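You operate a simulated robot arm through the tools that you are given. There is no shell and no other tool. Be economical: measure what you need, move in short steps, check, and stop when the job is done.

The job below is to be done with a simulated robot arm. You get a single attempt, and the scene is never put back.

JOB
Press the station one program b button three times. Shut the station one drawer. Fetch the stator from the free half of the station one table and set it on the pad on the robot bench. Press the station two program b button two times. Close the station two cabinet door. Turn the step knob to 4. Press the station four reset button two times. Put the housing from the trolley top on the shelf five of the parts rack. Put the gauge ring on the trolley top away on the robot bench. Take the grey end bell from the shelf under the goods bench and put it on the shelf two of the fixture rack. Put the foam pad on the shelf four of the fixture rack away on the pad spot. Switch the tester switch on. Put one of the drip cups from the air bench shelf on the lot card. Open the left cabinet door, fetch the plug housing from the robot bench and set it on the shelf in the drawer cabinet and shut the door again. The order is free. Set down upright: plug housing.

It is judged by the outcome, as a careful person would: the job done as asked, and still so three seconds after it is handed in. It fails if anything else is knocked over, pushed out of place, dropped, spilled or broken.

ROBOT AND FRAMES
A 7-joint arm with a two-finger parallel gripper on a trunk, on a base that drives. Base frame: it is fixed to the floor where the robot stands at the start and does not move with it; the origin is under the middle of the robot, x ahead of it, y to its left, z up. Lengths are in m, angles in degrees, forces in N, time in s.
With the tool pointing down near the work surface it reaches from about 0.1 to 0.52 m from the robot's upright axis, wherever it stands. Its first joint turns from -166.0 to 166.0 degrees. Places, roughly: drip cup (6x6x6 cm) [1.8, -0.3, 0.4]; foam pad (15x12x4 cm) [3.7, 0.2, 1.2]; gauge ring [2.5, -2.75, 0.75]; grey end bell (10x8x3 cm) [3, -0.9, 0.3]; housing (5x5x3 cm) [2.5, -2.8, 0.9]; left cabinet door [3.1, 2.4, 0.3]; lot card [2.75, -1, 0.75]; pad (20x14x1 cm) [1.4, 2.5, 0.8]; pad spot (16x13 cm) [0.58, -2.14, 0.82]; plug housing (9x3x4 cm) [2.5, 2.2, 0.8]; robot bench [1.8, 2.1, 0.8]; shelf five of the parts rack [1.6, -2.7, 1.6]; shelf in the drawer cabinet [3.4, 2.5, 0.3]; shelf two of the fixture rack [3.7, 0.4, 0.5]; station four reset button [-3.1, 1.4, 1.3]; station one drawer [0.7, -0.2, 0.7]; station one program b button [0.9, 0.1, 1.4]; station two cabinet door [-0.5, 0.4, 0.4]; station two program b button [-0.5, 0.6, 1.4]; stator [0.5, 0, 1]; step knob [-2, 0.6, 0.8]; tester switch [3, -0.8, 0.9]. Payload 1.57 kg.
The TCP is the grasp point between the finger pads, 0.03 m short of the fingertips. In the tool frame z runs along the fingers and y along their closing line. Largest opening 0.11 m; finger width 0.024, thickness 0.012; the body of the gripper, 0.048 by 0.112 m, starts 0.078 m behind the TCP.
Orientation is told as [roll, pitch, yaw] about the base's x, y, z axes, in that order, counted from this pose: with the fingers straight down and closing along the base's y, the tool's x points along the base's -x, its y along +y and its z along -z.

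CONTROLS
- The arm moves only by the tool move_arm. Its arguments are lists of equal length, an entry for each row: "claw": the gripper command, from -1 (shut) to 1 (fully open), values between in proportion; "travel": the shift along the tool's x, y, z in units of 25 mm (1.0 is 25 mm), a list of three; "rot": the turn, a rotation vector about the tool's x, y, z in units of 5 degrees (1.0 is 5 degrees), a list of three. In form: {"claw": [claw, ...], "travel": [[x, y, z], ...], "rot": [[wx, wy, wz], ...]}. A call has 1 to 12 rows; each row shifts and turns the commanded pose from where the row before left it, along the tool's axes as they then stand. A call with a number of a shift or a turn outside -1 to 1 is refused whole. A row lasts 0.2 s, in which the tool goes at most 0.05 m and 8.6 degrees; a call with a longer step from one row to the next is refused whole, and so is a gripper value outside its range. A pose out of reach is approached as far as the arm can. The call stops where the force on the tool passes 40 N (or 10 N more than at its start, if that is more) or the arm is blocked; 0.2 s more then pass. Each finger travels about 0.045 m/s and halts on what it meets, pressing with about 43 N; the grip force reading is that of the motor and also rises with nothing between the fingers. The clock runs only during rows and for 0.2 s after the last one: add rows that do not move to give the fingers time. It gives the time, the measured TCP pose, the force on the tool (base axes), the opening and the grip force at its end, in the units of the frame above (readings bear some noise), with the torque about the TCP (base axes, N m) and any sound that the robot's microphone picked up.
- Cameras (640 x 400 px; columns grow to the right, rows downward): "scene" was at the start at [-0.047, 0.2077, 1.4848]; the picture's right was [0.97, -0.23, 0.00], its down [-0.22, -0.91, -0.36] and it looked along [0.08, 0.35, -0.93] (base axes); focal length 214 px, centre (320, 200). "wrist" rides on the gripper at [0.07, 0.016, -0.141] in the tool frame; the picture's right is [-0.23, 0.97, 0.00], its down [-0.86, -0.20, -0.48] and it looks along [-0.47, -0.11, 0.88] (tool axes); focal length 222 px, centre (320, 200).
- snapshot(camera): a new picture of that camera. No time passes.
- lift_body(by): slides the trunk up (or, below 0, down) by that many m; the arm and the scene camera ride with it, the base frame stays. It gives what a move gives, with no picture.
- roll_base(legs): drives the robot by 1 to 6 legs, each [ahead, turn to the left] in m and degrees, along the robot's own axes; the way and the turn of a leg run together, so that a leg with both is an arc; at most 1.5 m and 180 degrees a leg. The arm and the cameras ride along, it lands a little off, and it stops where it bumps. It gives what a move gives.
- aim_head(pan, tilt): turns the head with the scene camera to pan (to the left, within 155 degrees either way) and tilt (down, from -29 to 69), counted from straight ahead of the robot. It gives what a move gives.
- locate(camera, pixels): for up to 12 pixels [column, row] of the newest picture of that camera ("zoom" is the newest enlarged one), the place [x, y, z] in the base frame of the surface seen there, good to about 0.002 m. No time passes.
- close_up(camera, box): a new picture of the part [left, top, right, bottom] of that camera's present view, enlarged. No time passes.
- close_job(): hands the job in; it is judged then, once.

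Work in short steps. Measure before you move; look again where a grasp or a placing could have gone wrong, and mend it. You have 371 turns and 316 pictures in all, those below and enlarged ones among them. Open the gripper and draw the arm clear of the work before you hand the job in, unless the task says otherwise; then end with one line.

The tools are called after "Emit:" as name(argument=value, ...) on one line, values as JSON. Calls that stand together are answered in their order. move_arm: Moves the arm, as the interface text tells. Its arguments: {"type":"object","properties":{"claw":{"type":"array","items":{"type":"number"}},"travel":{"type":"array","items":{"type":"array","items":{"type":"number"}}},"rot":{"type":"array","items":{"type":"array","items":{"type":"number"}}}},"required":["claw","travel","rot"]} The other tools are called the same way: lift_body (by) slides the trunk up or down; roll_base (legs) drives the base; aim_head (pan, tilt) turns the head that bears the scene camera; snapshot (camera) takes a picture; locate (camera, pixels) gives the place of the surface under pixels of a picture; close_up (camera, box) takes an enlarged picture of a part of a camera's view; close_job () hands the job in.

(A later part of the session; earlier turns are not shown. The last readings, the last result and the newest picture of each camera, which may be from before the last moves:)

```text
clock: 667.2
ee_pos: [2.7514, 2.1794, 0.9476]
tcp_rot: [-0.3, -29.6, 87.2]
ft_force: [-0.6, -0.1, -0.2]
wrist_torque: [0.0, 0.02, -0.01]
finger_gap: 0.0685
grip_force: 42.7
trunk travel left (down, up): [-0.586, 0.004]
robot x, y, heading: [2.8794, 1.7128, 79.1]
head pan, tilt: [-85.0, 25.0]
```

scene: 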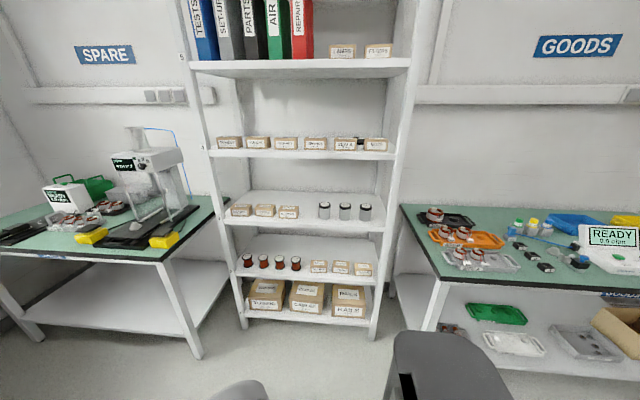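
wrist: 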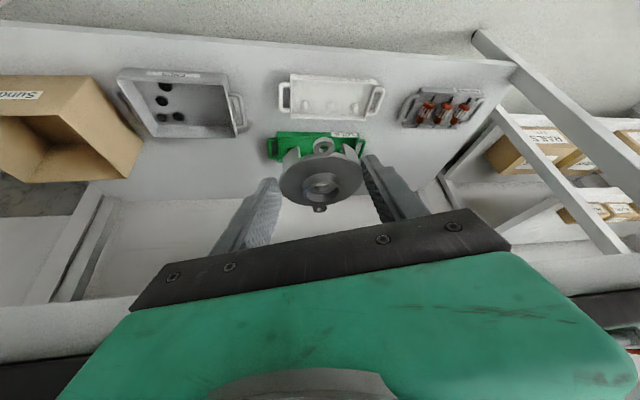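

Emit:
roll_base(legs=[[0, 33]])

Emit:
snapshot(camera="wrist")

Emit:
aim_head(pan=20, tilt=45)

Emit:
snapshot(camera="scene")

```text
clock: 669.1
ee_pos: [2.5178, 2.0309, 0.9483]
tcp_rot: [-0.2, -29.6, 120.2]
ft_force: [-0.1, 0.2, -1.0]
wrist_torque: [0.02, 0.0, 0.01]
finger_gap: 0.0685
grip_force: 43.0
trunk travel left (down, up): [-0.586, 0.004]
robot x, y, heading: [2.8819, 1.7094, 112.3]
head pan, tilt: [-85.0, 25.0]
```

```text
129 pictures are left
```

wrist: 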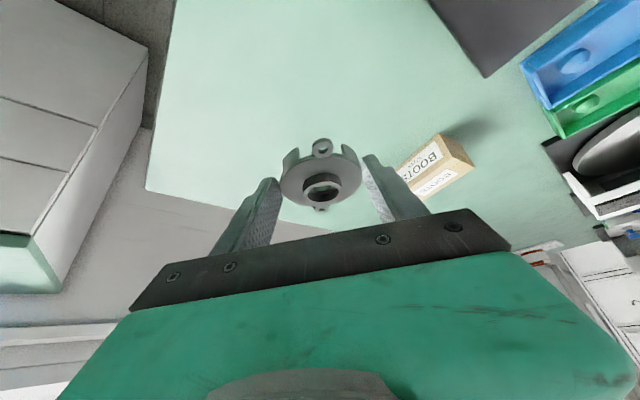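

```text
clock: 671.0
ee_pos: [2.5187, 2.0309, 0.9483]
tcp_rot: [-0.2, -29.4, 120.3]
ft_force: [0.4, -0.2, -0.8]
wrist_torque: [0.03, -0.02, 0.0]
finger_gap: 0.0683
grip_force: 42.9
trunk travel left (down, up): [-0.586, 0.004]
robot x, y, heading: [2.8818, 1.7114, 112.2]
head pan, tilt: [20.0, 45.0]
```

```text
128 pictures are left
```

scene: 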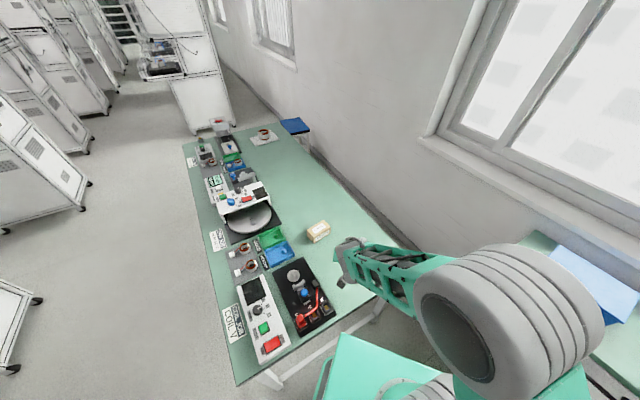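

Clear table below. Lower the bell onto it.

Emit:
move_arm(claw=[-1, -1, -1, -1, -1, -1, -1, -1], travel=[[0.3, 0, 0.52], [0.35, 0, 0.62], [0.35, 0, 0.62], [0.35, 0, 0.62], [0.35, 0, 0.62], [0.3, 0, 0.53], [0.12, 0, 0.2], [0, 0, 0]], rot=[[0, 0, 0], [0, 0, 0], [0, 0, 0], [0, 0, 0], [0, 0, 0], [0, 0, 0], [0, 0, 0], [0, 0, 0]])

Emit:
move_arm(claw=[-1, -1, -1, -1, -1], travel=[[0.03, 0, 0.05], [0.03, 0, 0.05], [0.03, 0, 0.05], [0, 0, 0], [0, 0, 0]], rot=[[0, 0, 0], [0, 0, 0], [0, 0, 0], [0, 0, 0], [0, 0, 0]])

```text
clock: 672.8
ee_pos: [2.5182, 2.0305, 0.8404]
tcp_rot: [-0.1, -29.4, 120.2]
ft_force: [-0.3, -0.4, -1.1]
wrist_torque: [0.01, -0.01, 0.01]
finger_gap: 0.0685
grip_force: 42.3
trunk travel left (down, up): [-0.586, 0.004]
robot x, y, heading: [2.8808, 1.7138, 112.2]
head pan, tilt: [20.0, 45.0]
```

```text
clock: 674.0
ee_pos: [2.5179, 2.0311, 0.8385]
tcp_rot: [-0.1, -29.8, 120.1]
ft_force: [2.2, -0.3, 23.2]
wrist_torque: [0.79, 0.82, -0.07]
finger_gap: 0.0686
grip_force: 43.1
trunk travel left (down, up): [-0.586, 0.004]
robot x, y, heading: [2.8812, 1.71, 112.2]
head pan, tilt: [20.0, 45.0]
```

Open and draw back, then flatten the tool by 30°.

Emit:
move_arm(claw=[0.55, 0.55, 0.55, 0.55, 0.55, 0.55, 0.55, 0.55], travel=[[0, 0, 0], [0, 0, 0], [0, 0, 0], [0, 0, -0.6], [0, 0, -0.8], [0, 0, -0.8], [0, 0, -0.8], [0, 0, 0]], rot=[[0, 0, 0], [0, 0, 0], [0, 0, 0], [0, 0, 0], [0, 0, 0], [0, 0, 0], [0, 0, 0], [0, 0, 0]])

Emit:
move_arm(claw=[0.55, 0.55, 0.55, 0.55, 0.55, 0.55], travel=[[0, 0, 0], [0, 0, 0], [0, 0, 0], [0, 0, 0], [0, 0, 0], [0, 0, 0]], rot=[[0, -1, 0], [0, -1, 0], [0, -1, 0], [0, -1, 0], [0, -1, 0], [0, -1, 0]])

Emit:
snapshot(camera="wrist")

```text
clock: 675.8
ee_pos: [2.5351, 1.9988, 0.902]
tcp_rot: [-0.2, -29.5, 120.1]
ft_force: [-0.3, 0.0, -0.4]
wrist_torque: [0.04, 0.0, -0.01]
finger_gap: 0.0851
grip_force: 0.0
trunk travel left (down, up): [-0.586, 0.004]
robot x, y, heading: [2.8775, 1.7136, 112.2]
head pan, tilt: [20.0, 45.0]
```

```text
clock: 677.4
ee_pos: [2.5205, 2.0141, 0.9407]
tcp_rot: [1.0, -65.7, 118.4]
ft_force: [-0.1, -0.6, 0.1]
wrist_torque: [-0.04, 0.03, 0.04]
finger_gap: 0.0853
grip_force: 0.0
trunk travel left (down, up): [-0.586, 0.004]
robot x, y, heading: [2.8814, 1.7092, 112.2]
head pan, tilt: [20.0, 45.0]
stopped in row 6: the arm was blocked; the commanded pose is now the measured one
```

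```text
127 pictures are left
```

wrist: 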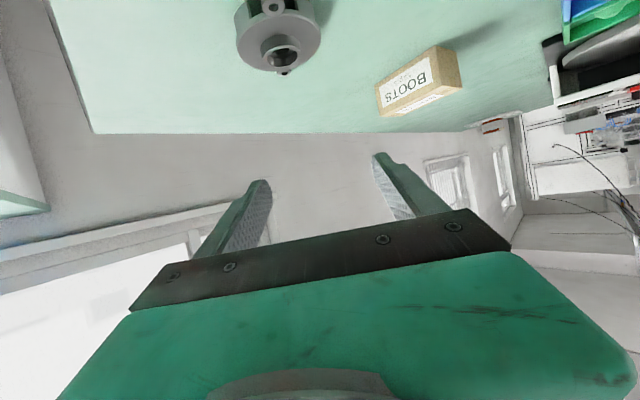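

Too close for a flat tool; I back the base 0.15 m and re-measure the bell.

Emit:
roll_base(legs=[[-0.15, 0]])

Emit:
snapshot(camera="wrist")

```text
clock: 678.8
ee_pos: [2.5768, 1.8709, 0.9416]
tcp_rot: [1.2, -65.5, 118.3]
ft_force: [-0.6, 1.0, 0.3]
wrist_torque: [0.02, 0.01, -0.01]
finger_gap: 0.0852
grip_force: 0.0
trunk travel left (down, up): [-0.586, 0.004]
robot x, y, heading: [2.9401, 1.5711, 112.2]
head pan, tilt: [20.0, 45.0]
```

```text
126 pictures are left
```

wrist: 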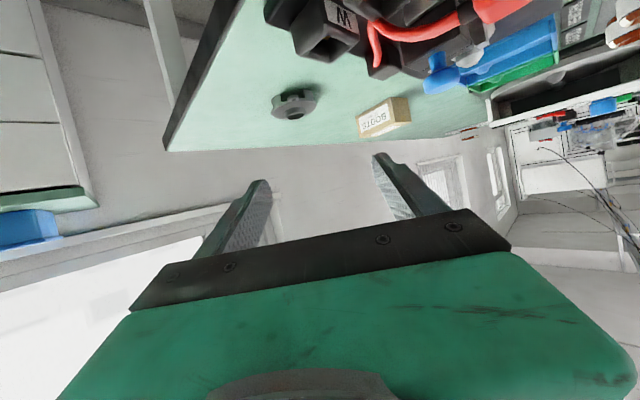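

Emit:
close_up(camera="wrist", box=[250, 70, 350, 140])

Emit:
locate(camera="zoom", pixels=[[180, 210], [390, 170], [280, 240], [290, 130], [230, 230], [360, 210], [250, 170], [350, 150], [300, 200]])

```text
5.71 times, centred on (300, 105) of wrist
```

zoom: 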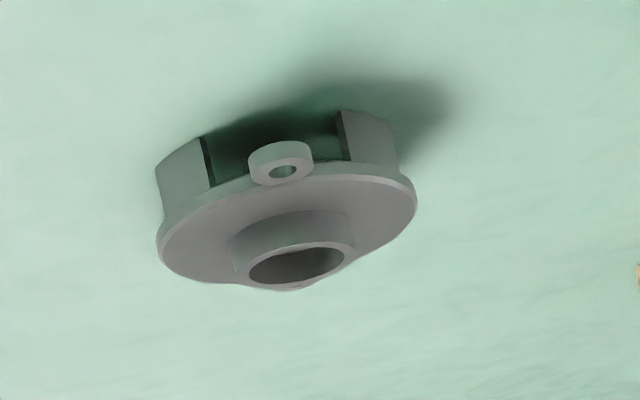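

```text
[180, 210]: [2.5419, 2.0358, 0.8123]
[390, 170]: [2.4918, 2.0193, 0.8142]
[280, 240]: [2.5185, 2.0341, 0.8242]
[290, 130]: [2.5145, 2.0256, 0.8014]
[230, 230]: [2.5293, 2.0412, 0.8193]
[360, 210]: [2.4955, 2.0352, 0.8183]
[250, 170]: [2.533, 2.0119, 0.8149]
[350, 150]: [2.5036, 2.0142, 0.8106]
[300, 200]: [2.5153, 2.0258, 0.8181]
```

Emit:
locate(camera="zoom", pixels=[[168, 248], [408, 205], [200, 265], [395, 230], [185, 235], [385, 195]])

```text
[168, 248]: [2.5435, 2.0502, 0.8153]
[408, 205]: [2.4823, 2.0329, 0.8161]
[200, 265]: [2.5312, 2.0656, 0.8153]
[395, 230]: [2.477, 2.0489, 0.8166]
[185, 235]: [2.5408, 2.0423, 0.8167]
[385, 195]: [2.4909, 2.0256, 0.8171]
```

Emit:
locate(camera="wrist", pixels=[[300, 52], [325, 60], [268, 15], [350, 40], [372, 60], [380, 40]])

```text
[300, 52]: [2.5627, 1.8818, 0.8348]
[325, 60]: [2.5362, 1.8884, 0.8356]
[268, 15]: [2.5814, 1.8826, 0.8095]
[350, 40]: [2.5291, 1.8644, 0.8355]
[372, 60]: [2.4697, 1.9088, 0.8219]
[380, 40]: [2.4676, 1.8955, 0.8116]
```

Emit:
move_arm(claw=[0.55, 0.55, 0.55, 0.55, 0.55, 0.55, 0.55, 0.55], travel=[[0, 0, 0], [0, 0, 0], [0.297, -0.157, 0.687], [0.297, -0.157, 0.687], [0.297, -0.157, 0.687], [0.297, -0.157, 0.687], [0.297, -0.157, 0.687], [0.297, -0.157, 0.687]], rot=[[0, 0.55, 0], [0, 0.55, 0], [0, 0, 0], [0, 0, 0], [0, 0, 0], [0, 0, 0], [0, 0, 0], [0, 0, 0]])

Emit:
snapshot(camera="wrist")

```text
clock: 680.6
ee_pos: [2.563, 1.9395, 0.8519]
tcp_rot: [1.1, -60.1, 118.5]
ft_force: [1.2, 0.1, -0.3]
wrist_torque: [0.03, -0.01, 0.01]
finger_gap: 0.0851
grip_force: 0.1
trunk travel left (down, up): [-0.586, 0.004]
robot x, y, heading: [2.9372, 1.5704, 112.3]
head pan, tilt: [20.0, 45.0]
```

```text
124 pictures are left
```

wrist: 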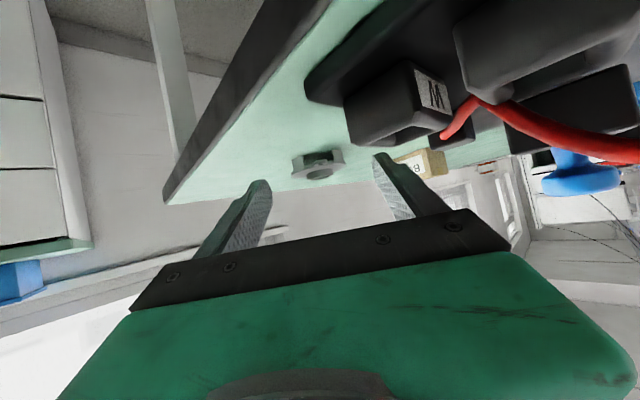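

Emit:
move_arm(claw=[0.55, 0.55, 0.55, 0.55, 0.55, 0.55], travel=[[-0.18, -0.06, 0.588], [-0.18, -0.06, 0.588], [-0.18, 0, 0.588], [-0.18, 0, 0.588], [-0.18, 0, 0.588], [-0.18, 0, 0.588]], rot=[[0, 0, 0], [0, 0, 0], [0, 0, 0], [0, 0, 0], [0, 0, 0], [0, 0, 0]])

Emit:
snapshot(camera="wrist")

```text
clock: 682.0
ee_pos: [2.5216, 2.0205, 0.8295]
tcp_rot: [1.0, -60.0, 118.6]
ft_force: [0.9, 0.7, 0.2]
wrist_torque: [0.04, 0.02, 0.03]
finger_gap: 0.0853
grip_force: 0.1
trunk travel left (down, up): [-0.586, 0.004]
robot x, y, heading: [2.9413, 1.5672, 112.2]
head pan, tilt: [20.0, 45.0]
```

```text
123 pictures are left
```

wrist: 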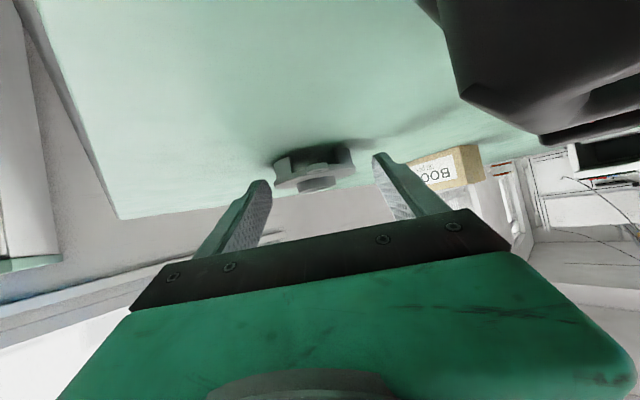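

Tips line up with the disc. Close and lift a little.

Emit:
move_arm(claw=[-1, -1, -1, -1, -1], travel=[[-0.08, 0, 0.14], [0, 0, 0], [0, 0, 0], [0, 0, 0], [0, 0, 0]], rot=[[0, 0, 0], [0, 0, 0], [0, 0, 0], [0, 0, 0], [0, 0, 0]])

Emit:
move_arm(claw=[-1, -1, -1, -1, -1, -1], travel=[[-0.09, 0, -0.05], [-0.17, 0, -0.1], [-0.3, 0, -0.175], [-0.3, 0, -0.175], [-0.3, 0, -0.175], [-0.3, 0, -0.175]], rot=[[0, 0, 0], [0, 0, 0], [0, 0, 0], [0, 0, 0], [0, 0, 0], [0, 0, 0]])

Emit:
snapshot(camera="wrist")

```text
clock: 683.2
ee_pos: [2.5203, 2.0236, 0.8309]
tcp_rot: [0.9, -60.0, 118.7]
ft_force: [0.3, -0.2, 0.1]
wrist_torque: [-0.04, -0.02, 0.01]
finger_gap: 0.0685
grip_force: 42.8
trunk travel left (down, up): [-0.586, 0.004]
robot x, y, heading: [2.9418, 1.5676, 112.2]
head pan, tilt: [20.0, 45.0]
```

```text
clock: 684.6
ee_pos: [2.5208, 2.0237, 0.8724]
tcp_rot: [1.1, -60.0, 118.5]
ft_force: [0.7, 1.0, -0.4]
wrist_torque: [-0.01, -0.02, 0.01]
finger_gap: 0.0683
grip_force: 42.9
trunk travel left (down, up): [-0.586, 0.004]
robot x, y, heading: [2.9397, 1.5695, 112.4]
head pan, tilt: [20.0, 45.0]
```

```text
122 pictures are left
```

wrist: 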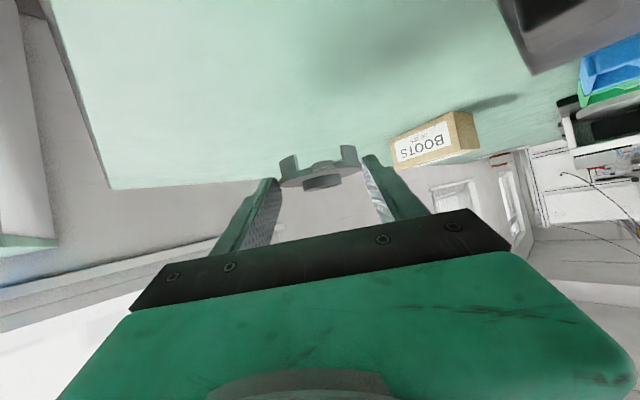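

Regripped level at 60°. I raise a little and drive back to the rack.

Emit:
move_arm(claw=[-1, -1, -1], travel=[[-0.4, 0, -0.23], [-0.4, 0, -0.23], [-0.4, 0, -0.23]], rot=[[0, 0, 0], [0, 0, 0], [0, 0, 0]])

Emit:
roll_base(legs=[[0, -33], [-1.05, 0]])

```text
clock: 685.4
ee_pos: [2.5203, 2.0237, 0.9081]
tcp_rot: [1.1, -59.9, 118.6]
ft_force: [-0.2, 0.1, -0.4]
wrist_torque: [-0.03, 0.0, 0.03]
finger_gap: 0.0685
grip_force: 43.2
trunk travel left (down, up): [-0.586, 0.004]
robot x, y, heading: [2.9422, 1.5685, 112.3]
head pan, tilt: [20.0, 45.0]
```

```text
clock: 692.4
ee_pos: [2.6407, 1.1432, 0.9073]
tcp_rot: [0.9, -60.0, 86.6]
ft_force: [0.3, -0.2, -0.5]
wrist_torque: [-0.02, 0.02, 0.01]
finger_gap: 0.0683
grip_force: 43.1
trunk travel left (down, up): [-0.586, 0.004]
robot x, y, heading: [2.7584, 0.534, 79.9]
head pan, tilt: [20.0, 45.0]
```

Emit:
roll_base(legs=[[0, -98]])

Emit:
aim_head(pan=0, tilt=30)

Emit:
snapshot(camera="scene")

```text
clock: 697.0
ee_pos: [3.376, 0.5355, 0.9086]
tcp_rot: [1.0, -60.0, -14.2]
ft_force: [-0.4, 1.3, -0.1]
wrist_torque: [0.04, 0.02, 0.02]
finger_gap: 0.0685
grip_force: 43.2
trunk travel left (down, up): [-0.586, 0.004]
robot x, y, heading: [2.7562, 0.5365, -20.4]
head pan, tilt: [20.0, 45.0]
```

```text
clock: 697.8
ee_pos: [3.3751, 0.5343, 0.9081]
tcp_rot: [1.0, -60.0, -14.1]
ft_force: [0.6, 0.0, -0.5]
wrist_torque: [0.02, 0.02, 0.01]
finger_gap: 0.0683
grip_force: 43.1
trunk travel left (down, up): [-0.586, 0.004]
robot x, y, heading: [2.7552, 0.5364, -20.6]
head pan, tilt: [0.0, 30.0]
```

```text
121 pictures are left
```

scene: 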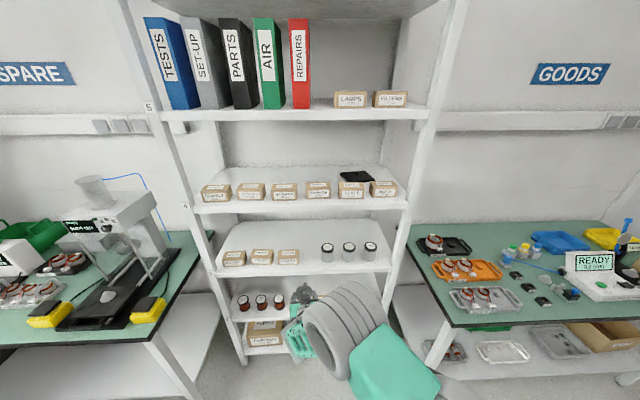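

Lower the trunk, set the heading to -18° and shift right 0.148 m in front of the rack.

Emit:
lift_body(by=-0.285)

Emit:
move_arm(claw=[-1, -1, -1, -1, -1, -1, -1, -1, -1], travel=[[0, 0, 0], [0, -0.5, 0], [0, -0.8, 0], [0, -0.8, 0], [0, -0.8, 0], [0, -0.8, 0], [0, -0.8, 0], [0, -0.8, 0], [0, -0.6, 0]], rot=[[0.675, 0, 0.39], [0, 0, 0], [0, 0, 0], [0, 0, 0], [0, 0, 0], [0, 0, 0], [0, 0, 0], [0, 0, 0], [0, 0, 0]])

Emit:
snapshot(camera="wrist")

Emit:
snapshot(camera="scene")

```text
clock: 700.7
ee_pos: [3.3751, 0.5336, 0.6228]
tcp_rot: [1.1, -60.0, -14.1]
ft_force: [-0.8, -0.1, -1.1]
wrist_torque: [0.0, 0.02, 0.02]
finger_gap: 0.0682
grip_force: 42.8
trunk travel left (down, up): [-0.301, 0.289]
robot x, y, heading: [2.76, 0.5317, -20.4]
head pan, tilt: [0.0, 30.0]
```

```text
clock: 702.7
ee_pos: [3.332, 0.3933, 0.6222]
tcp_rot: [1.1, -59.9, -18.1]
ft_force: [-0.4, 0.1, -0.4]
wrist_torque: [0.03, 0.03, -0.02]
finger_gap: 0.0684
grip_force: 43.0
trunk travel left (down, up): [-0.301, 0.289]
robot x, y, heading: [2.7573, 0.5339, -20.5]
head pan, tilt: [0.0, 30.0]
```

```text
120 pictures are left
```

wrist: 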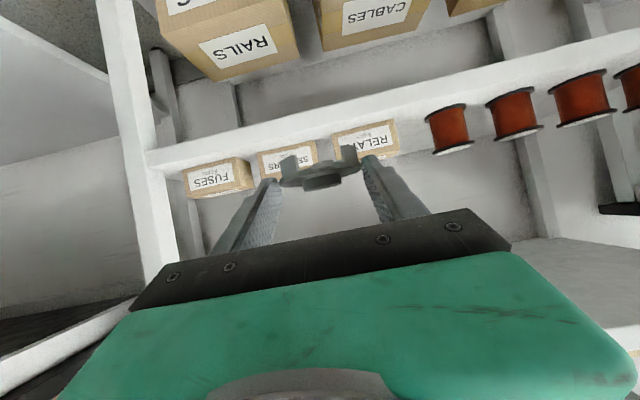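

```text
119 pictures are left
```

scene: 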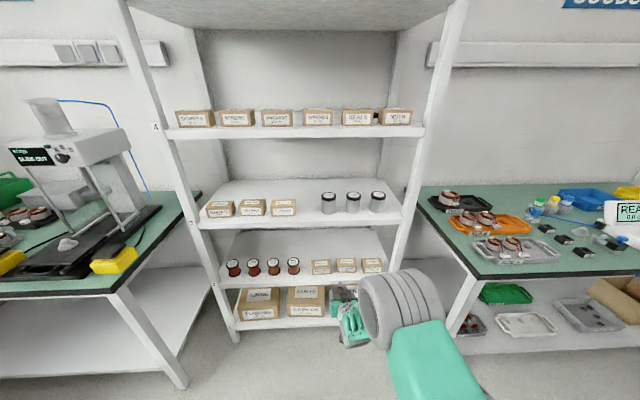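

Bell is level at z 0.59 bottom, boxes reach 0.571. Drive 0.2 m ahead.

Emit:
roll_base(legs=[[0.2, 2.4]])

Emit:
snapshot(camera="wrist")

Emit:
snapshot(camera="scene")

```text
clock: 704.3
ee_pos: [3.5259, 0.3507, 0.622]
tcp_rot: [1.1, -60.0, -15.8]
ft_force: [0.6, 0.3, -0.8]
wrist_torque: [-0.04, 0.02, 0.01]
finger_gap: 0.0685
grip_force: 43.0
trunk travel left (down, up): [-0.301, 0.289]
robot x, y, heading: [2.9469, 0.4691, -17.9]
head pan, tilt: [0.0, 30.0]
```

```text
118 pictures are left
```

wrist: 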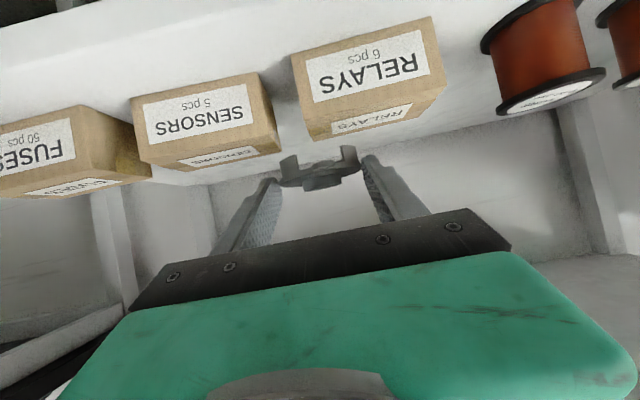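

```text
117 pictures are left
```

scene: 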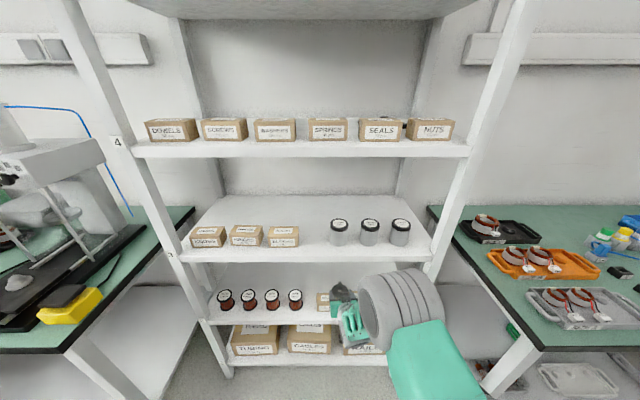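

The wrist camera hangs lower than the tool, so the bell should go in where it passes through the gap between RELAYS and the fourth spool. Measure the gap.

Emit:
locate(camera="wrist", pixels=[[441, 78], [425, 90], [322, 138], [310, 85], [432, 40], [488, 55], [503, 112], [498, 90], [545, 95], [600, 75], [460, 100], [470, 140]])

```text
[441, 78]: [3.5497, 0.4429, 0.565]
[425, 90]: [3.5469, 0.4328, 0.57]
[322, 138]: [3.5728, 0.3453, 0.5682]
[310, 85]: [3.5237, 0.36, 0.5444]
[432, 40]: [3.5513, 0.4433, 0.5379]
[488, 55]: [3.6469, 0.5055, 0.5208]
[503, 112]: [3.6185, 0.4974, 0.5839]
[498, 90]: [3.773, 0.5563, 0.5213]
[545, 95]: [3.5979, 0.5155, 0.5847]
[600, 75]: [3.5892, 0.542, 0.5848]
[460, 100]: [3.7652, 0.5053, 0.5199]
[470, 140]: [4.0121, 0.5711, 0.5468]
```

Gap n 1.515–1.588. Align, shift left 0.115 m and then go in 0.185 m.

Emit:
move_arm(claw=[-1, -1, -1, -1, -1, -1, -1], travel=[[0, 0, 0], [0, 0.76, 0], [0, 0.77, 0], [0, 0.77, 0], [0, 0.77, 0], [0, 0.77, 0], [0, 0.77, 0]], rot=[[0.38, 0, 0.22], [0, 0, 0], [0, 0, 0], [0, 0, 0], [0, 0, 0], [0, 0, 0], [0, 0, 0]])

Emit:
move_arm(claw=[-1, -1, -1, -1, -1, -1, -1, -1, -1, -1], travel=[[-0.37, 0, 0.64], [-0.37, 0, 0.64], [-0.37, 0, 0.64], [-0.37, 0, 0.64], [-0.37, 0, 0.64], [-0.37, 0, 0.64], [-0.37, 0, 0.64], [-0.37, 0, 0.64], [-0.37, 0, 0.64], [-0.37, 0, 0.64]], rot=[[0, 0, 0], [0, 0, 0], [0, 0, 0], [0, 0, 0], [0, 0, 0], [0, 0, 0], [0, 0, 0], [0, 0, 0], [0, 0, 0], [0, 0, 0]])

Emit:
snapshot(camera="wrist")

Emit:
close_up(camera="scene", box=[180, 190, 460, 370])

```text
clock: 705.9
ee_pos: [3.5601, 0.4606, 0.6219]
tcp_rot: [1.0, -60.0, -18.0]
ft_force: [0.1, -0.1, 0.9]
wrist_torque: [0.04, 0.03, -0.04]
finger_gap: 0.0683
grip_force: 43.0
trunk travel left (down, up): [-0.301, 0.289]
robot x, y, heading: [2.9485, 0.468, -18.3]
head pan, tilt: [0.0, 30.0]
```

```text
clock: 708.1
ee_pos: [3.7365, 0.4042, 0.6221]
tcp_rot: [1.0, -59.9, -17.8]
ft_force: [0.0, -0.2, -2.0]
wrist_torque: [0.03, 0.02, -0.01]
finger_gap: 0.0683
grip_force: 42.7
trunk travel left (down, up): [-0.301, 0.289]
robot x, y, heading: [2.9441, 0.4686, -18.3]
head pan, tilt: [0.0, 30.0]
```

```text
116 pictures are left
```

wrist: 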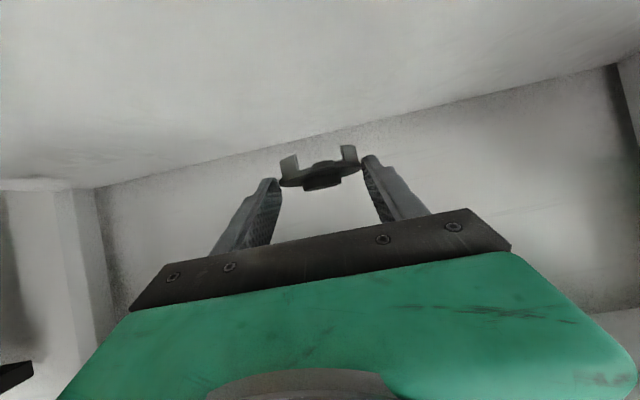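

```text
2.22 times, centred on (320, 280) of scene
```

zoom: 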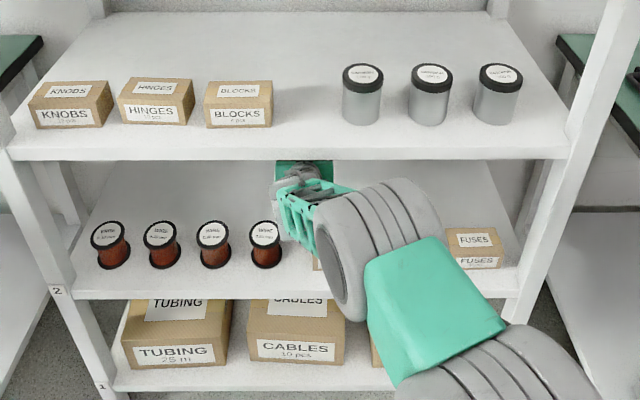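

Lower slowly.

Emit:
move_arm(claw=[-1, -1, -1, -1, -1, -1], travel=[[0.35, 0, 0.2], [0.35, 0, 0.2], [0.35, 0, 0.2], [0.35, 0, 0.2], [0.35, 0, 0.2], [0.35, 0, 0.2]], rot=[[0, 0, 0], [0, 0, 0], [0, 0, 0], [0, 0, 0], [0, 0, 0], [0, 0, 0]])

Emit:
close_up(camera="scene", box=[240, 230, 400, 350])

```text
clock: 709.5
ee_pos: [3.7356, 0.4086, 0.561]
tcp_rot: [1.1, -60.0, -17.9]
ft_force: [-1.4, -0.2, 0.2]
wrist_torque: [0.01, 0.03, 0.02]
finger_gap: 0.0683
grip_force: 42.7
trunk travel left (down, up): [-0.301, 0.289]
robot x, y, heading: [2.9445, 0.4681, -18.4]
head pan, tilt: [0.0, 30.0]
```

```text
3.33 times, centred on (320, 290) of scene
```

zoom: 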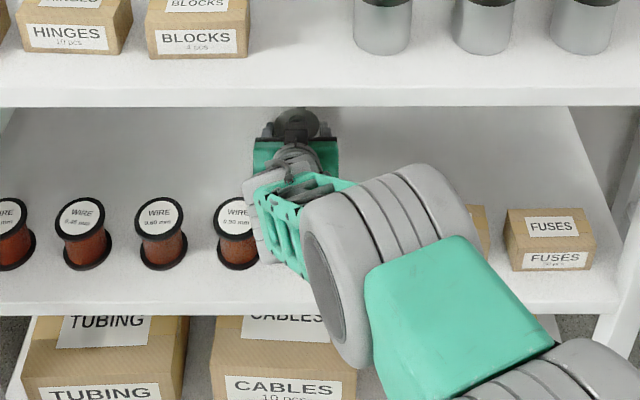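

Emit:
move_arm(claw=[-1, -1, -1, -1, -1, -1], travel=[[0.15, 0, 0.085], [0.1, 0, 0.06], [0.05, 0, 0.03], [0.05, 0, 0.03], [0, 0, 0], [0, 0, 0]], rot=[[0, 0, 0], [0, 0, 0], [0, 0, 0], [0, 0, 0], [0, 0, 0], [0, 0, 0]])

```text
clock: 710.9
ee_pos: [3.7358, 0.4063, 0.5513]
tcp_rot: [1.0, -60.0, -17.9]
ft_force: [-0.6, -0.4, -1.7]
wrist_torque: [0.01, 0.02, -0.02]
finger_gap: 0.0683
grip_force: 43.4
trunk travel left (down, up): [-0.301, 0.289]
robot x, y, heading: [2.9456, 0.4667, -18.2]
head pan, tilt: [0.0, 30.0]
```

Emit:
move_arm(claw=[-1, -1, -1, -1, -1], travel=[[0.05, 0, 0.03], [0.05, 0, 0.03], [0.05, 0, 0.03], [0, 0, 0], [0, 0, 0]], rot=[[0, 0, 0], [0, 0, 0], [0, 0, 0], [0, 0, 0], [0, 0, 0]])

```text
clock: 712.1
ee_pos: [3.7379, 0.4071, 0.5508]
tcp_rot: [1.2, -60.3, -18.1]
ft_force: [0.9, -0.8, 15.4]
wrist_torque: [0.19, -0.14, 0.02]
finger_gap: 0.0683
grip_force: 42.9
trunk travel left (down, up): [-0.301, 0.289]
robot x, y, heading: [2.9444, 0.4659, -18.1]
head pan, tilt: [0.0, 30.0]
```

Contact. Release, rise, then withdraw.

Emit:
move_arm(claw=[0.55, 0.55, 0.55, 0.55, 0.55, 0.55, 0.55, 0.55, 0.55], travel=[[0, 0, 0], [0, 0, 0], [0, 0, 0], [-0.3, 0, -0.17], [-0.5, 0, -0.29], [-0.5, 0, -0.29], [-0.5, 0, -0.29], [-0.5, 0, -0.29], [0, 0, 0]], rot=[[0, 0, 0], [0, 0, 0], [0, 0, 0], [0, 0, 0], [0, 0, 0], [0, 0, 0], [0, 0, 0], [0, 0, 0], [0, 0, 0]])

Emit:
snapshot(camera="wrist")

Emit:
roll_base(legs=[[-0.3, 0]])

Emit:
snapshot(camera="scene")

```text
clock: 714.1
ee_pos: [3.7368, 0.4079, 0.6128]
tcp_rot: [1.1, -60.1, -17.8]
ft_force: [0.0, 0.2, -1.0]
wrist_torque: [0.0, -0.02, -0.03]
finger_gap: 0.0855
grip_force: 0.0
trunk travel left (down, up): [-0.301, 0.289]
robot x, y, heading: [2.9477, 0.4682, -18.4]
head pan, tilt: [0.0, 30.0]
```

```text
113 pictures are left
```

wrist: 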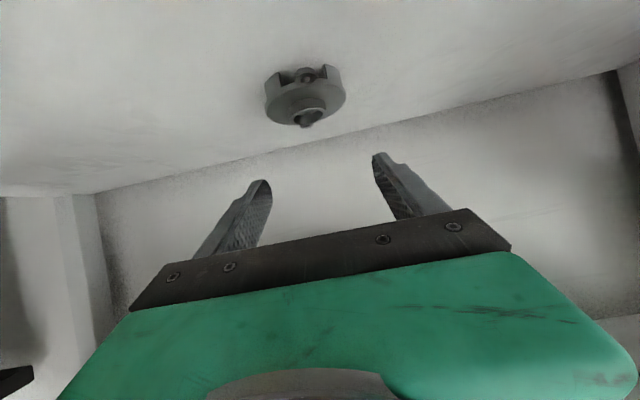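

```text
clock: 716.1
ee_pos: [3.4559, 0.503, 0.6153]
tcp_rot: [1.0, -60.0, -17.5]
ft_force: [0.6, 0.1, 0.1]
wrist_torque: [-0.01, -0.01, -0.02]
finger_gap: 0.0854
grip_force: 0.0
trunk travel left (down, up): [-0.301, 0.289]
robot x, y, heading: [2.6637, 0.5587, -18.0]
head pan, tilt: [0.0, 30.0]
```

```text
112 pictures are left
```

scene: 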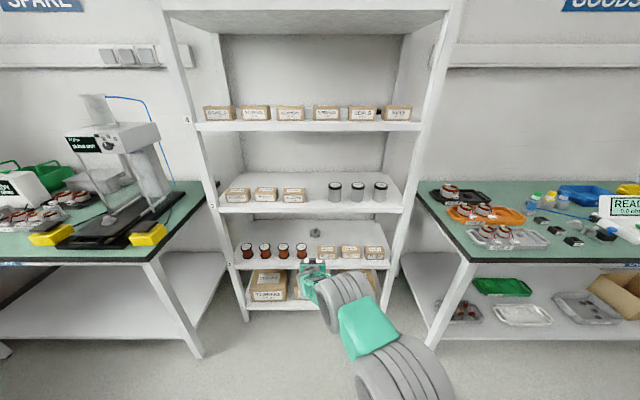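

The bell rests on shelf two with nothing disturbed. Now the foam pad on shelf four: back off a bit more, raise the trunk and look.

Emit:
roll_base(legs=[[-0.1, 0]])

Emit:
lift_body(by=0.285)

Emit:
aim_head(pan=-5, tilt=25)

Emit:
close_up(camera="scene", box=[190, 100, 450, 270])

```text
clock: 717.3
ee_pos: [3.3618, 0.5342, 0.614]
tcp_rot: [0.9, -59.9, -17.6]
ft_force: [0.0, -0.1, 0.3]
wrist_torque: [-0.03, -0.02, -0.01]
finger_gap: 0.0852
grip_force: 0.1
trunk travel left (down, up): [-0.301, 0.289]
robot x, y, heading: [2.5696, 0.5884, -17.9]
head pan, tilt: [0.0, 30.0]
```

```text
clock: 720.2
ee_pos: [3.3605, 0.5341, 0.8988]
tcp_rot: [1.0, -60.0, -17.6]
ft_force: [0.6, 0.0, -0.2]
wrist_torque: [-0.02, 0.05, 0.02]
finger_gap: 0.0853
grip_force: 0.0
trunk travel left (down, up): [-0.586, 0.004]
robot x, y, heading: [2.5686, 0.5896, -18.0]
head pan, tilt: [0.0, 30.0]
```

```text
clock: 720.8
ee_pos: [3.3599, 0.5333, 0.8993]
tcp_rot: [1.0, -60.0, -17.7]
ft_force: [0.4, -0.2, 0.1]
wrist_torque: [0.0, 0.01, 0.0]
finger_gap: 0.0854
grip_force: 0.0
trunk travel left (down, up): [-0.586, 0.004]
robot x, y, heading: [2.5702, 0.5907, -17.6]
head pan, tilt: [-5.0, 25.0]
```

```text
2.35 times, centred on (320, 185) of scene
```

zoom: 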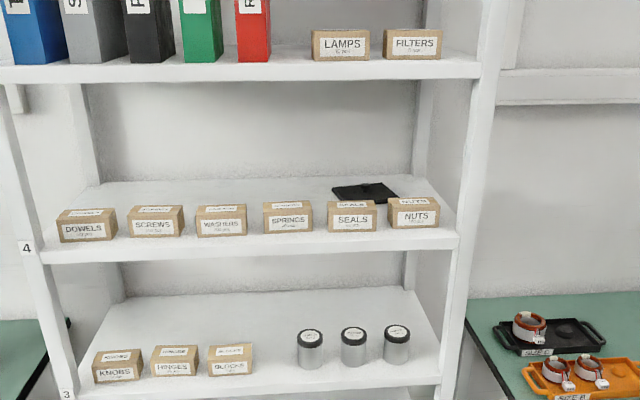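

Emit:
locate(camera="zoom", pixels=[[365, 192], [335, 190], [395, 195], [372, 185], [350, 200], [385, 183], [353, 203], [412, 200], [360, 230], [340, 240], [300, 195], [330, 80]])

Emit:
close_up(camera="scene", box=[300, 160, 390, 220])

```text
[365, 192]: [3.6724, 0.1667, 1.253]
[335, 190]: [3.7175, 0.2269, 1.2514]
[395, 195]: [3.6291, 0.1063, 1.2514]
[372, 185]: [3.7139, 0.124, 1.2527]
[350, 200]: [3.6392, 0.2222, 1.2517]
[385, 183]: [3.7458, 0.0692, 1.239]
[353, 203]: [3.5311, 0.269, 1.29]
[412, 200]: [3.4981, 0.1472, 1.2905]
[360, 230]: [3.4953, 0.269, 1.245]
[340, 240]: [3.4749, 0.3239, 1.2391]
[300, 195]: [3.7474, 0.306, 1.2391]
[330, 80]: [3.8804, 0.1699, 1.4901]
```

```text
6.67 times, centred on (345, 190) of scene
```

zoom: 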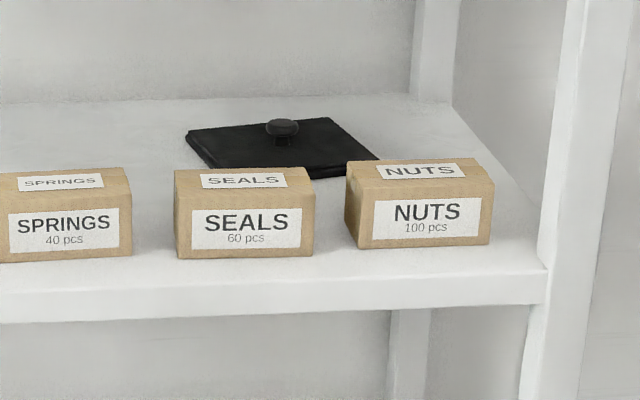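

The pad has a mushroom knob in its centre, which I can grip. Measure the knob and box edges.

Emit:
locate(camera="zoom", pixels=[[282, 127], [272, 127], [293, 127], [283, 138], [190, 135], [270, 118], [375, 158], [215, 163], [200, 172], [390, 162], [300, 178], [348, 175]])

```text
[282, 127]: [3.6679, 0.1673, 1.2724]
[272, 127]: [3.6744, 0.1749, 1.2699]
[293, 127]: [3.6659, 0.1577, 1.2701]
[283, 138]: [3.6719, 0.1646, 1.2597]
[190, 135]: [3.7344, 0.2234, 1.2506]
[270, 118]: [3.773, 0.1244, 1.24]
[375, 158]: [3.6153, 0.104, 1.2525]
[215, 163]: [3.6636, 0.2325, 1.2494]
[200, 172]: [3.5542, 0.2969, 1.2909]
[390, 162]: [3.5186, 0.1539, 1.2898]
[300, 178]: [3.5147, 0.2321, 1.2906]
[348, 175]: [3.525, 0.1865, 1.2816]
```

Knob centre ≈ (3.677,0.162), z≈1.272; pad front edge d≈3.40, boxes' back edge d≈3.30. I raise the tool outside the rack, shifting right.

Emit:
move_arm(claw=[0, 0, 0, 0, 0, 0, 0, 0, 0, 0], travel=[[-0.8, -0.5, -0.51], [-0.8, -0.5, -0.51], [-0.8, -0.5, -0.51], [-0.8, -0.5, -0.51], [-0.8, -0.5, -0.51], [-0.8, -0.5, -0.51], [-0.8, -0.5, -0.51], [-0.8, -0.5, -0.51], [-0.8, -0.5, -0.51], [-0.8, -0.5, -0.51]], rot=[[0, 0, 0], [0, 0, 0], [0, 0, 0], [0, 0, 0], [0, 0, 0], [0, 0, 0], [0, 0, 0], [0, 0, 0], [0, 0, 0], [0, 0, 0]])

Emit:
move_arm(claw=[0, 0, 0, 0, 0, 0, 0, 0, 0, 0], travel=[[-0.8, -0.5, -0.51], [-0.8, -0.5, -0.51], [-0.8, -0.5, -0.51], [-0.8, -0.5, -0.51], [-0.8, -0.5, -0.51], [-0.8, -0.5, -0.51], [-0.8, -0.5, -0.51], [-0.8, -0.5, -0.51], [0, -0.5, 0], [0, -0.5, 0]], rot=[[0, 0, 0], [0, 0, 0], [0, 0, 0], [0, 0, 0], [0, 0, 0], [0, 0, 0], [0, 0, 0], [0, 0, 0], [0, 1, 0], [0, 1, 0]])

Emit:
snapshot(camera="wrist")

```text
clock: 723.0
ee_pos: [3.3149, 0.4152, 1.1345]
tcp_rot: [1.2, -60.0, -17.5]
ft_force: [-0.2, 0.6, -0.2]
wrist_torque: [0.0, 0.03, 0.01]
finger_gap: 0.055
grip_force: 0.0
trunk travel left (down, up): [-0.586, 0.004]
robot x, y, heading: [2.568, 0.5924, -17.9]
head pan, tilt: [-5.0, 25.0]
```

```text
clock: 725.2
ee_pos: [3.2668, 0.2973, 1.3228]
tcp_rot: [0.8, -49.9, -17.5]
ft_force: [0.0, 0.6, 0.0]
wrist_torque: [0.02, -0.02, 0.02]
finger_gap: 0.0553
grip_force: 0.0
trunk travel left (down, up): [-0.586, 0.004]
robot x, y, heading: [2.5711, 0.5908, -17.6]
head pan, tilt: [-5.0, 25.0]
```

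```text
109 pictures are left
```

wrist: 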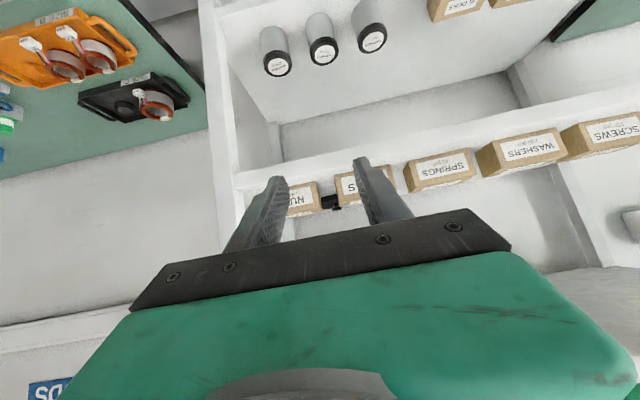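

Aligned in n with the knob (seen between NUTS and SEALS). Raise 12 mm and drive 0.315 m in.

Emit:
move_arm(claw=[0, 0], travel=[[-0.37, 0, -0.31], [0, 0, 0]], rot=[[0, 0, 0], [0, 0, 0]])

Emit:
roll_base(legs=[[0.3, 0]])

Emit:
snapshot(camera="wrist")

Emit:
snapshot(camera="scene")

```text
clock: 725.8
ee_pos: [3.2682, 0.2975, 1.3337]
tcp_rot: [0.8, -49.9, -17.3]
ft_force: [0.3, 0.2, 0.3]
wrist_torque: [0.0, -0.01, -0.03]
finger_gap: 0.0553
grip_force: 0.1
trunk travel left (down, up): [-0.586, 0.004]
robot x, y, heading: [2.571, 0.5902, -17.8]
head pan, tilt: [-5.0, 25.0]
```

```text
clock: 727.9
ee_pos: [3.5571, 0.205, 1.3336]
tcp_rot: [0.8, -49.8, -17.3]
ft_force: [0.1, -0.1, -1.0]
wrist_torque: [0.02, -0.01, 0.01]
finger_gap: 0.0552
grip_force: 0.0
trunk travel left (down, up): [-0.586, 0.004]
robot x, y, heading: [2.8589, 0.4957, -17.8]
head pan, tilt: [-5.0, 25.0]
```

```text
108 pictures are left
```

wrist: 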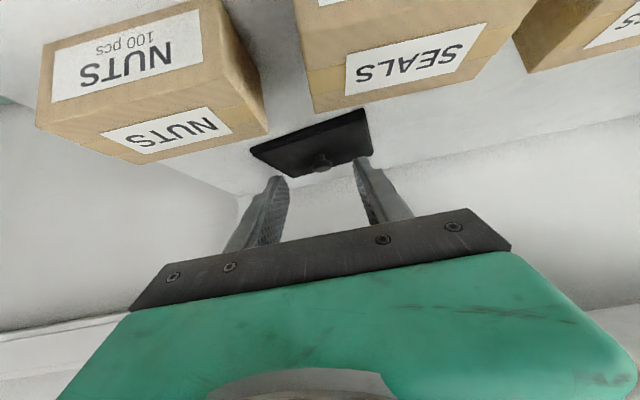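

```text
107 pictures are left
```

scene: 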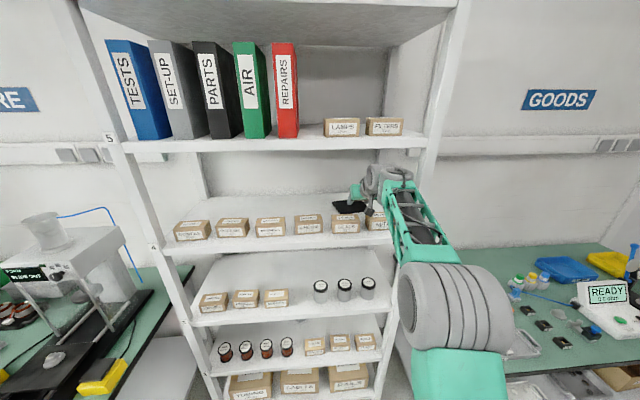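

Emit:
close_up(camera="wrist", box=[240, 100, 390, 190])

Emit:
locate(camera="wrist", pixels=[[321, 160], [313, 161], [330, 159], [321, 168], [252, 147], [372, 150], [365, 110], [290, 175], [321, 154]])

```text
4.27 times, centred on (315, 145) of wrist
```

zoom: 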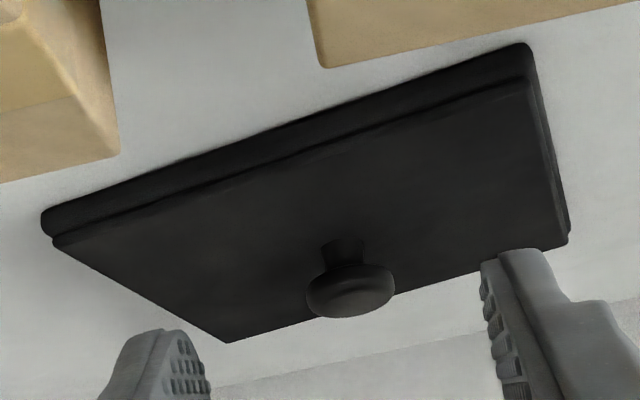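

```text
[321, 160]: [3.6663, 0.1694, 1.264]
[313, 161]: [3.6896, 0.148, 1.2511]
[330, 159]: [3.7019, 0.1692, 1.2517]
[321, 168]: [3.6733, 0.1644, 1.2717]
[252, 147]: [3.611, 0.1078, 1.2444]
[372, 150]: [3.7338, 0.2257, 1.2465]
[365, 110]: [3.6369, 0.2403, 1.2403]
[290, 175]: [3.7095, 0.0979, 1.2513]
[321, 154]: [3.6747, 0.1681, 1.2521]
```

Approach the knob along a gentle downward line.

Emit:
move_arm(claw=[0, 0, 0, 0, 0, 0, 0, 0], travel=[[-0.187, 0, 0.656], [-0.187, 0, 0.656], [-0.187, 0, 0.656], [-0.187, 0, 0.656], [-0.187, 0, 0.656], [-0.187, 0, 0.656], [-0.187, 0, 0.6], [0, 0, 0]], rot=[[0, 0, 0], [0, 0, 0], [0, 0, 0], [0, 0, 0], [0, 0, 0], [0, 0, 0], [0, 0, 0], [0, 0, 0]])

Emit:
snapshot(camera="wrist")

```text
clock: 729.7
ee_pos: [3.6592, 0.175, 1.287]
tcp_rot: [0.7, -50.0, -17.2]
ft_force: [-0.1, -0.7, -0.6]
wrist_torque: [0.02, 0.01, 0.0]
finger_gap: 0.0549
grip_force: 0.1
trunk travel left (down, up): [-0.586, 0.004]
robot x, y, heading: [2.8625, 0.4983, -17.8]
head pan, tilt: [-5.0, 25.0]
```

```text
105 pictures are left
```

wrist: 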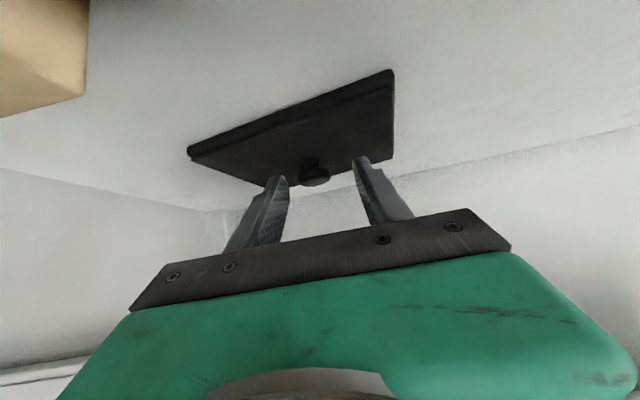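

Emit:
move_arm(claw=[0, 0, -1, -1, -1, -1], travel=[[-0.15, -0.05, 0.2], [-0.12, 0, 0.18], [0, 0, 0], [0, 0, 0], [0, 0, 0], [0, 0, 0]], rot=[[0, 0, 0], [0, 0, 0], [0, 0, 0], [0, 0, 0], [0, 0, 0], [0, 0, 0]])

Emit:
close_up(camera="wrist", box=[240, 110, 400, 220])

```text
clock: 731.1
ee_pos: [3.6717, 0.1695, 1.2855]
tcp_rot: [0.8, -50.0, -17.4]
ft_force: [0.0, -0.9, 0.4]
wrist_torque: [-0.02, 0.01, 0.01]
finger_gap: 0.0263
grip_force: 34.4
trunk travel left (down, up): [-0.586, 0.004]
robot x, y, heading: [2.8589, 0.4954, -17.8]
head pan, tilt: [-5.0, 25.0]
```

```text
3.64 times, centred on (320, 165) of wrist
```

zoom: 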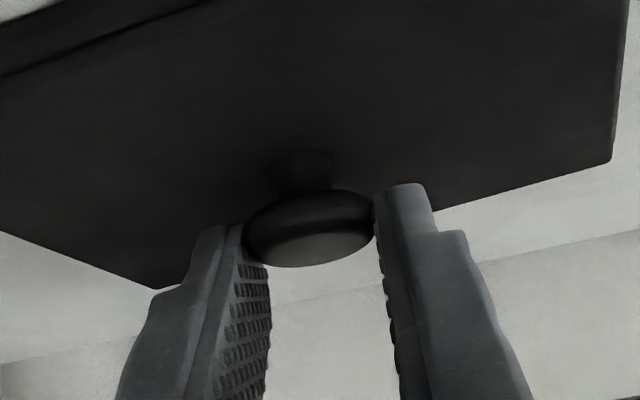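

Gripped only at the very tips; I open, advance 12 mm and grip again.

Emit:
move_arm(claw=[-0.3, -0.3, -0.3, -0.3, -1, -1, -1, -1], travel=[[0, 0, 0], [0, 0, 0], [-0.15, 0, 0.18], [-0.15, 0, 0.19], [0, 0, 0], [0, 0, 0], [0, 0, 0], [0, 0, 0]], rot=[[0, 0, 0], [0, 0, 0], [0, 0, 0], [0, 0, 0], [0, 0, 0], [0, 0, 0], [0, 0, 0], [0, 0, 0]])

Emit:
close_up(camera="wrist", box=[240, 110, 400, 220])

```text
clock: 732.9
ee_pos: [3.6749, 0.1688, 1.2846]
tcp_rot: [0.8, -50.1, -17.3]
ft_force: [1.2, 0.0, 3.3]
wrist_torque: [-0.03, -0.04, -0.03]
finger_gap: 0.0262
grip_force: 37.5
out of reach, approached as far as the arm can: row 4
trunk travel left (down, up): [-0.586, 0.004]
robot x, y, heading: [2.8569, 0.4948, -17.7]
head pan, tilt: [-5.0, 25.0]
```

```text
3.64 times, centred on (320, 165) of wrist
```

zoom: 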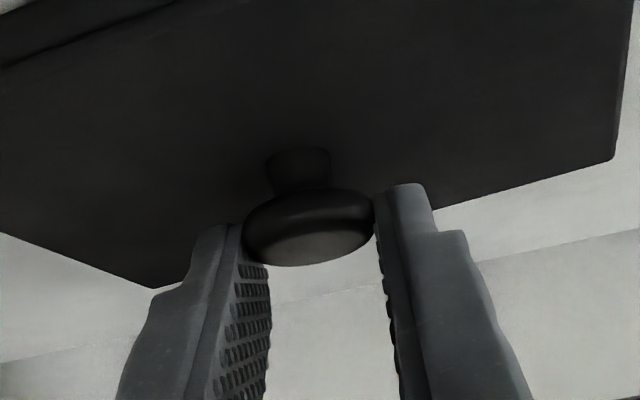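

Arm at its limit. Open, withdraw 40 mm, drive the base 60 mm closer, then re-approach.

Emit:
move_arm(claw=[-0.2, -0.2, -0.2, -0.2], travel=[[0, 0, 0], [0, 0, 0], [0.3, 0, -0.75], [0.3, 0, -0.75]], rot=[[0, 0, 0], [0, 0, 0], [0, 0, 0], [0, 0, 0]])

Emit:
roll_base(legs=[[0.06, 0]])

Emit:
snapshot(camera="wrist")

```text
clock: 733.9
ee_pos: [3.6365, 0.1801, 1.2967]
tcp_rot: [0.9, -50.1, -17.2]
ft_force: [-0.5, 0.1, 0.5]
wrist_torque: [-0.01, -0.05, -0.01]
finger_gap: 0.0439
grip_force: 0.0
trunk travel left (down, up): [-0.586, 0.004]
robot x, y, heading: [2.8578, 0.4966, -17.8]
head pan, tilt: [-5.0, 25.0]
```

```text
clock: 734.9
ee_pos: [3.6969, 0.1603, 1.2957]
tcp_rot: [0.8, -49.9, -17.4]
ft_force: [0.6, 0.7, -0.8]
wrist_torque: [0.03, 0.03, -0.02]
finger_gap: 0.044
grip_force: 0.1
trunk travel left (down, up): [-0.586, 0.004]
robot x, y, heading: [2.9162, 0.4769, -17.6]
head pan, tilt: [-5.0, 25.0]
```

```text
102 pictures are left
```

wrist: 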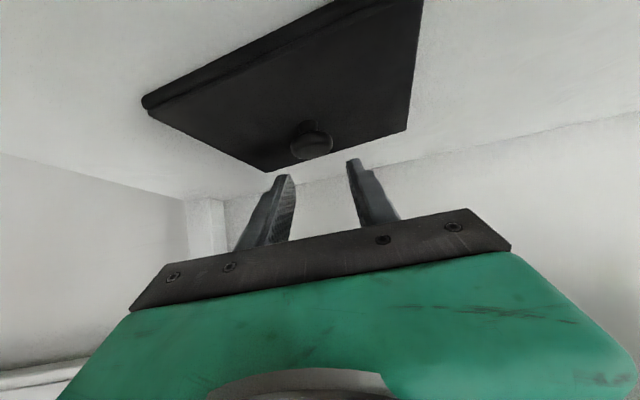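

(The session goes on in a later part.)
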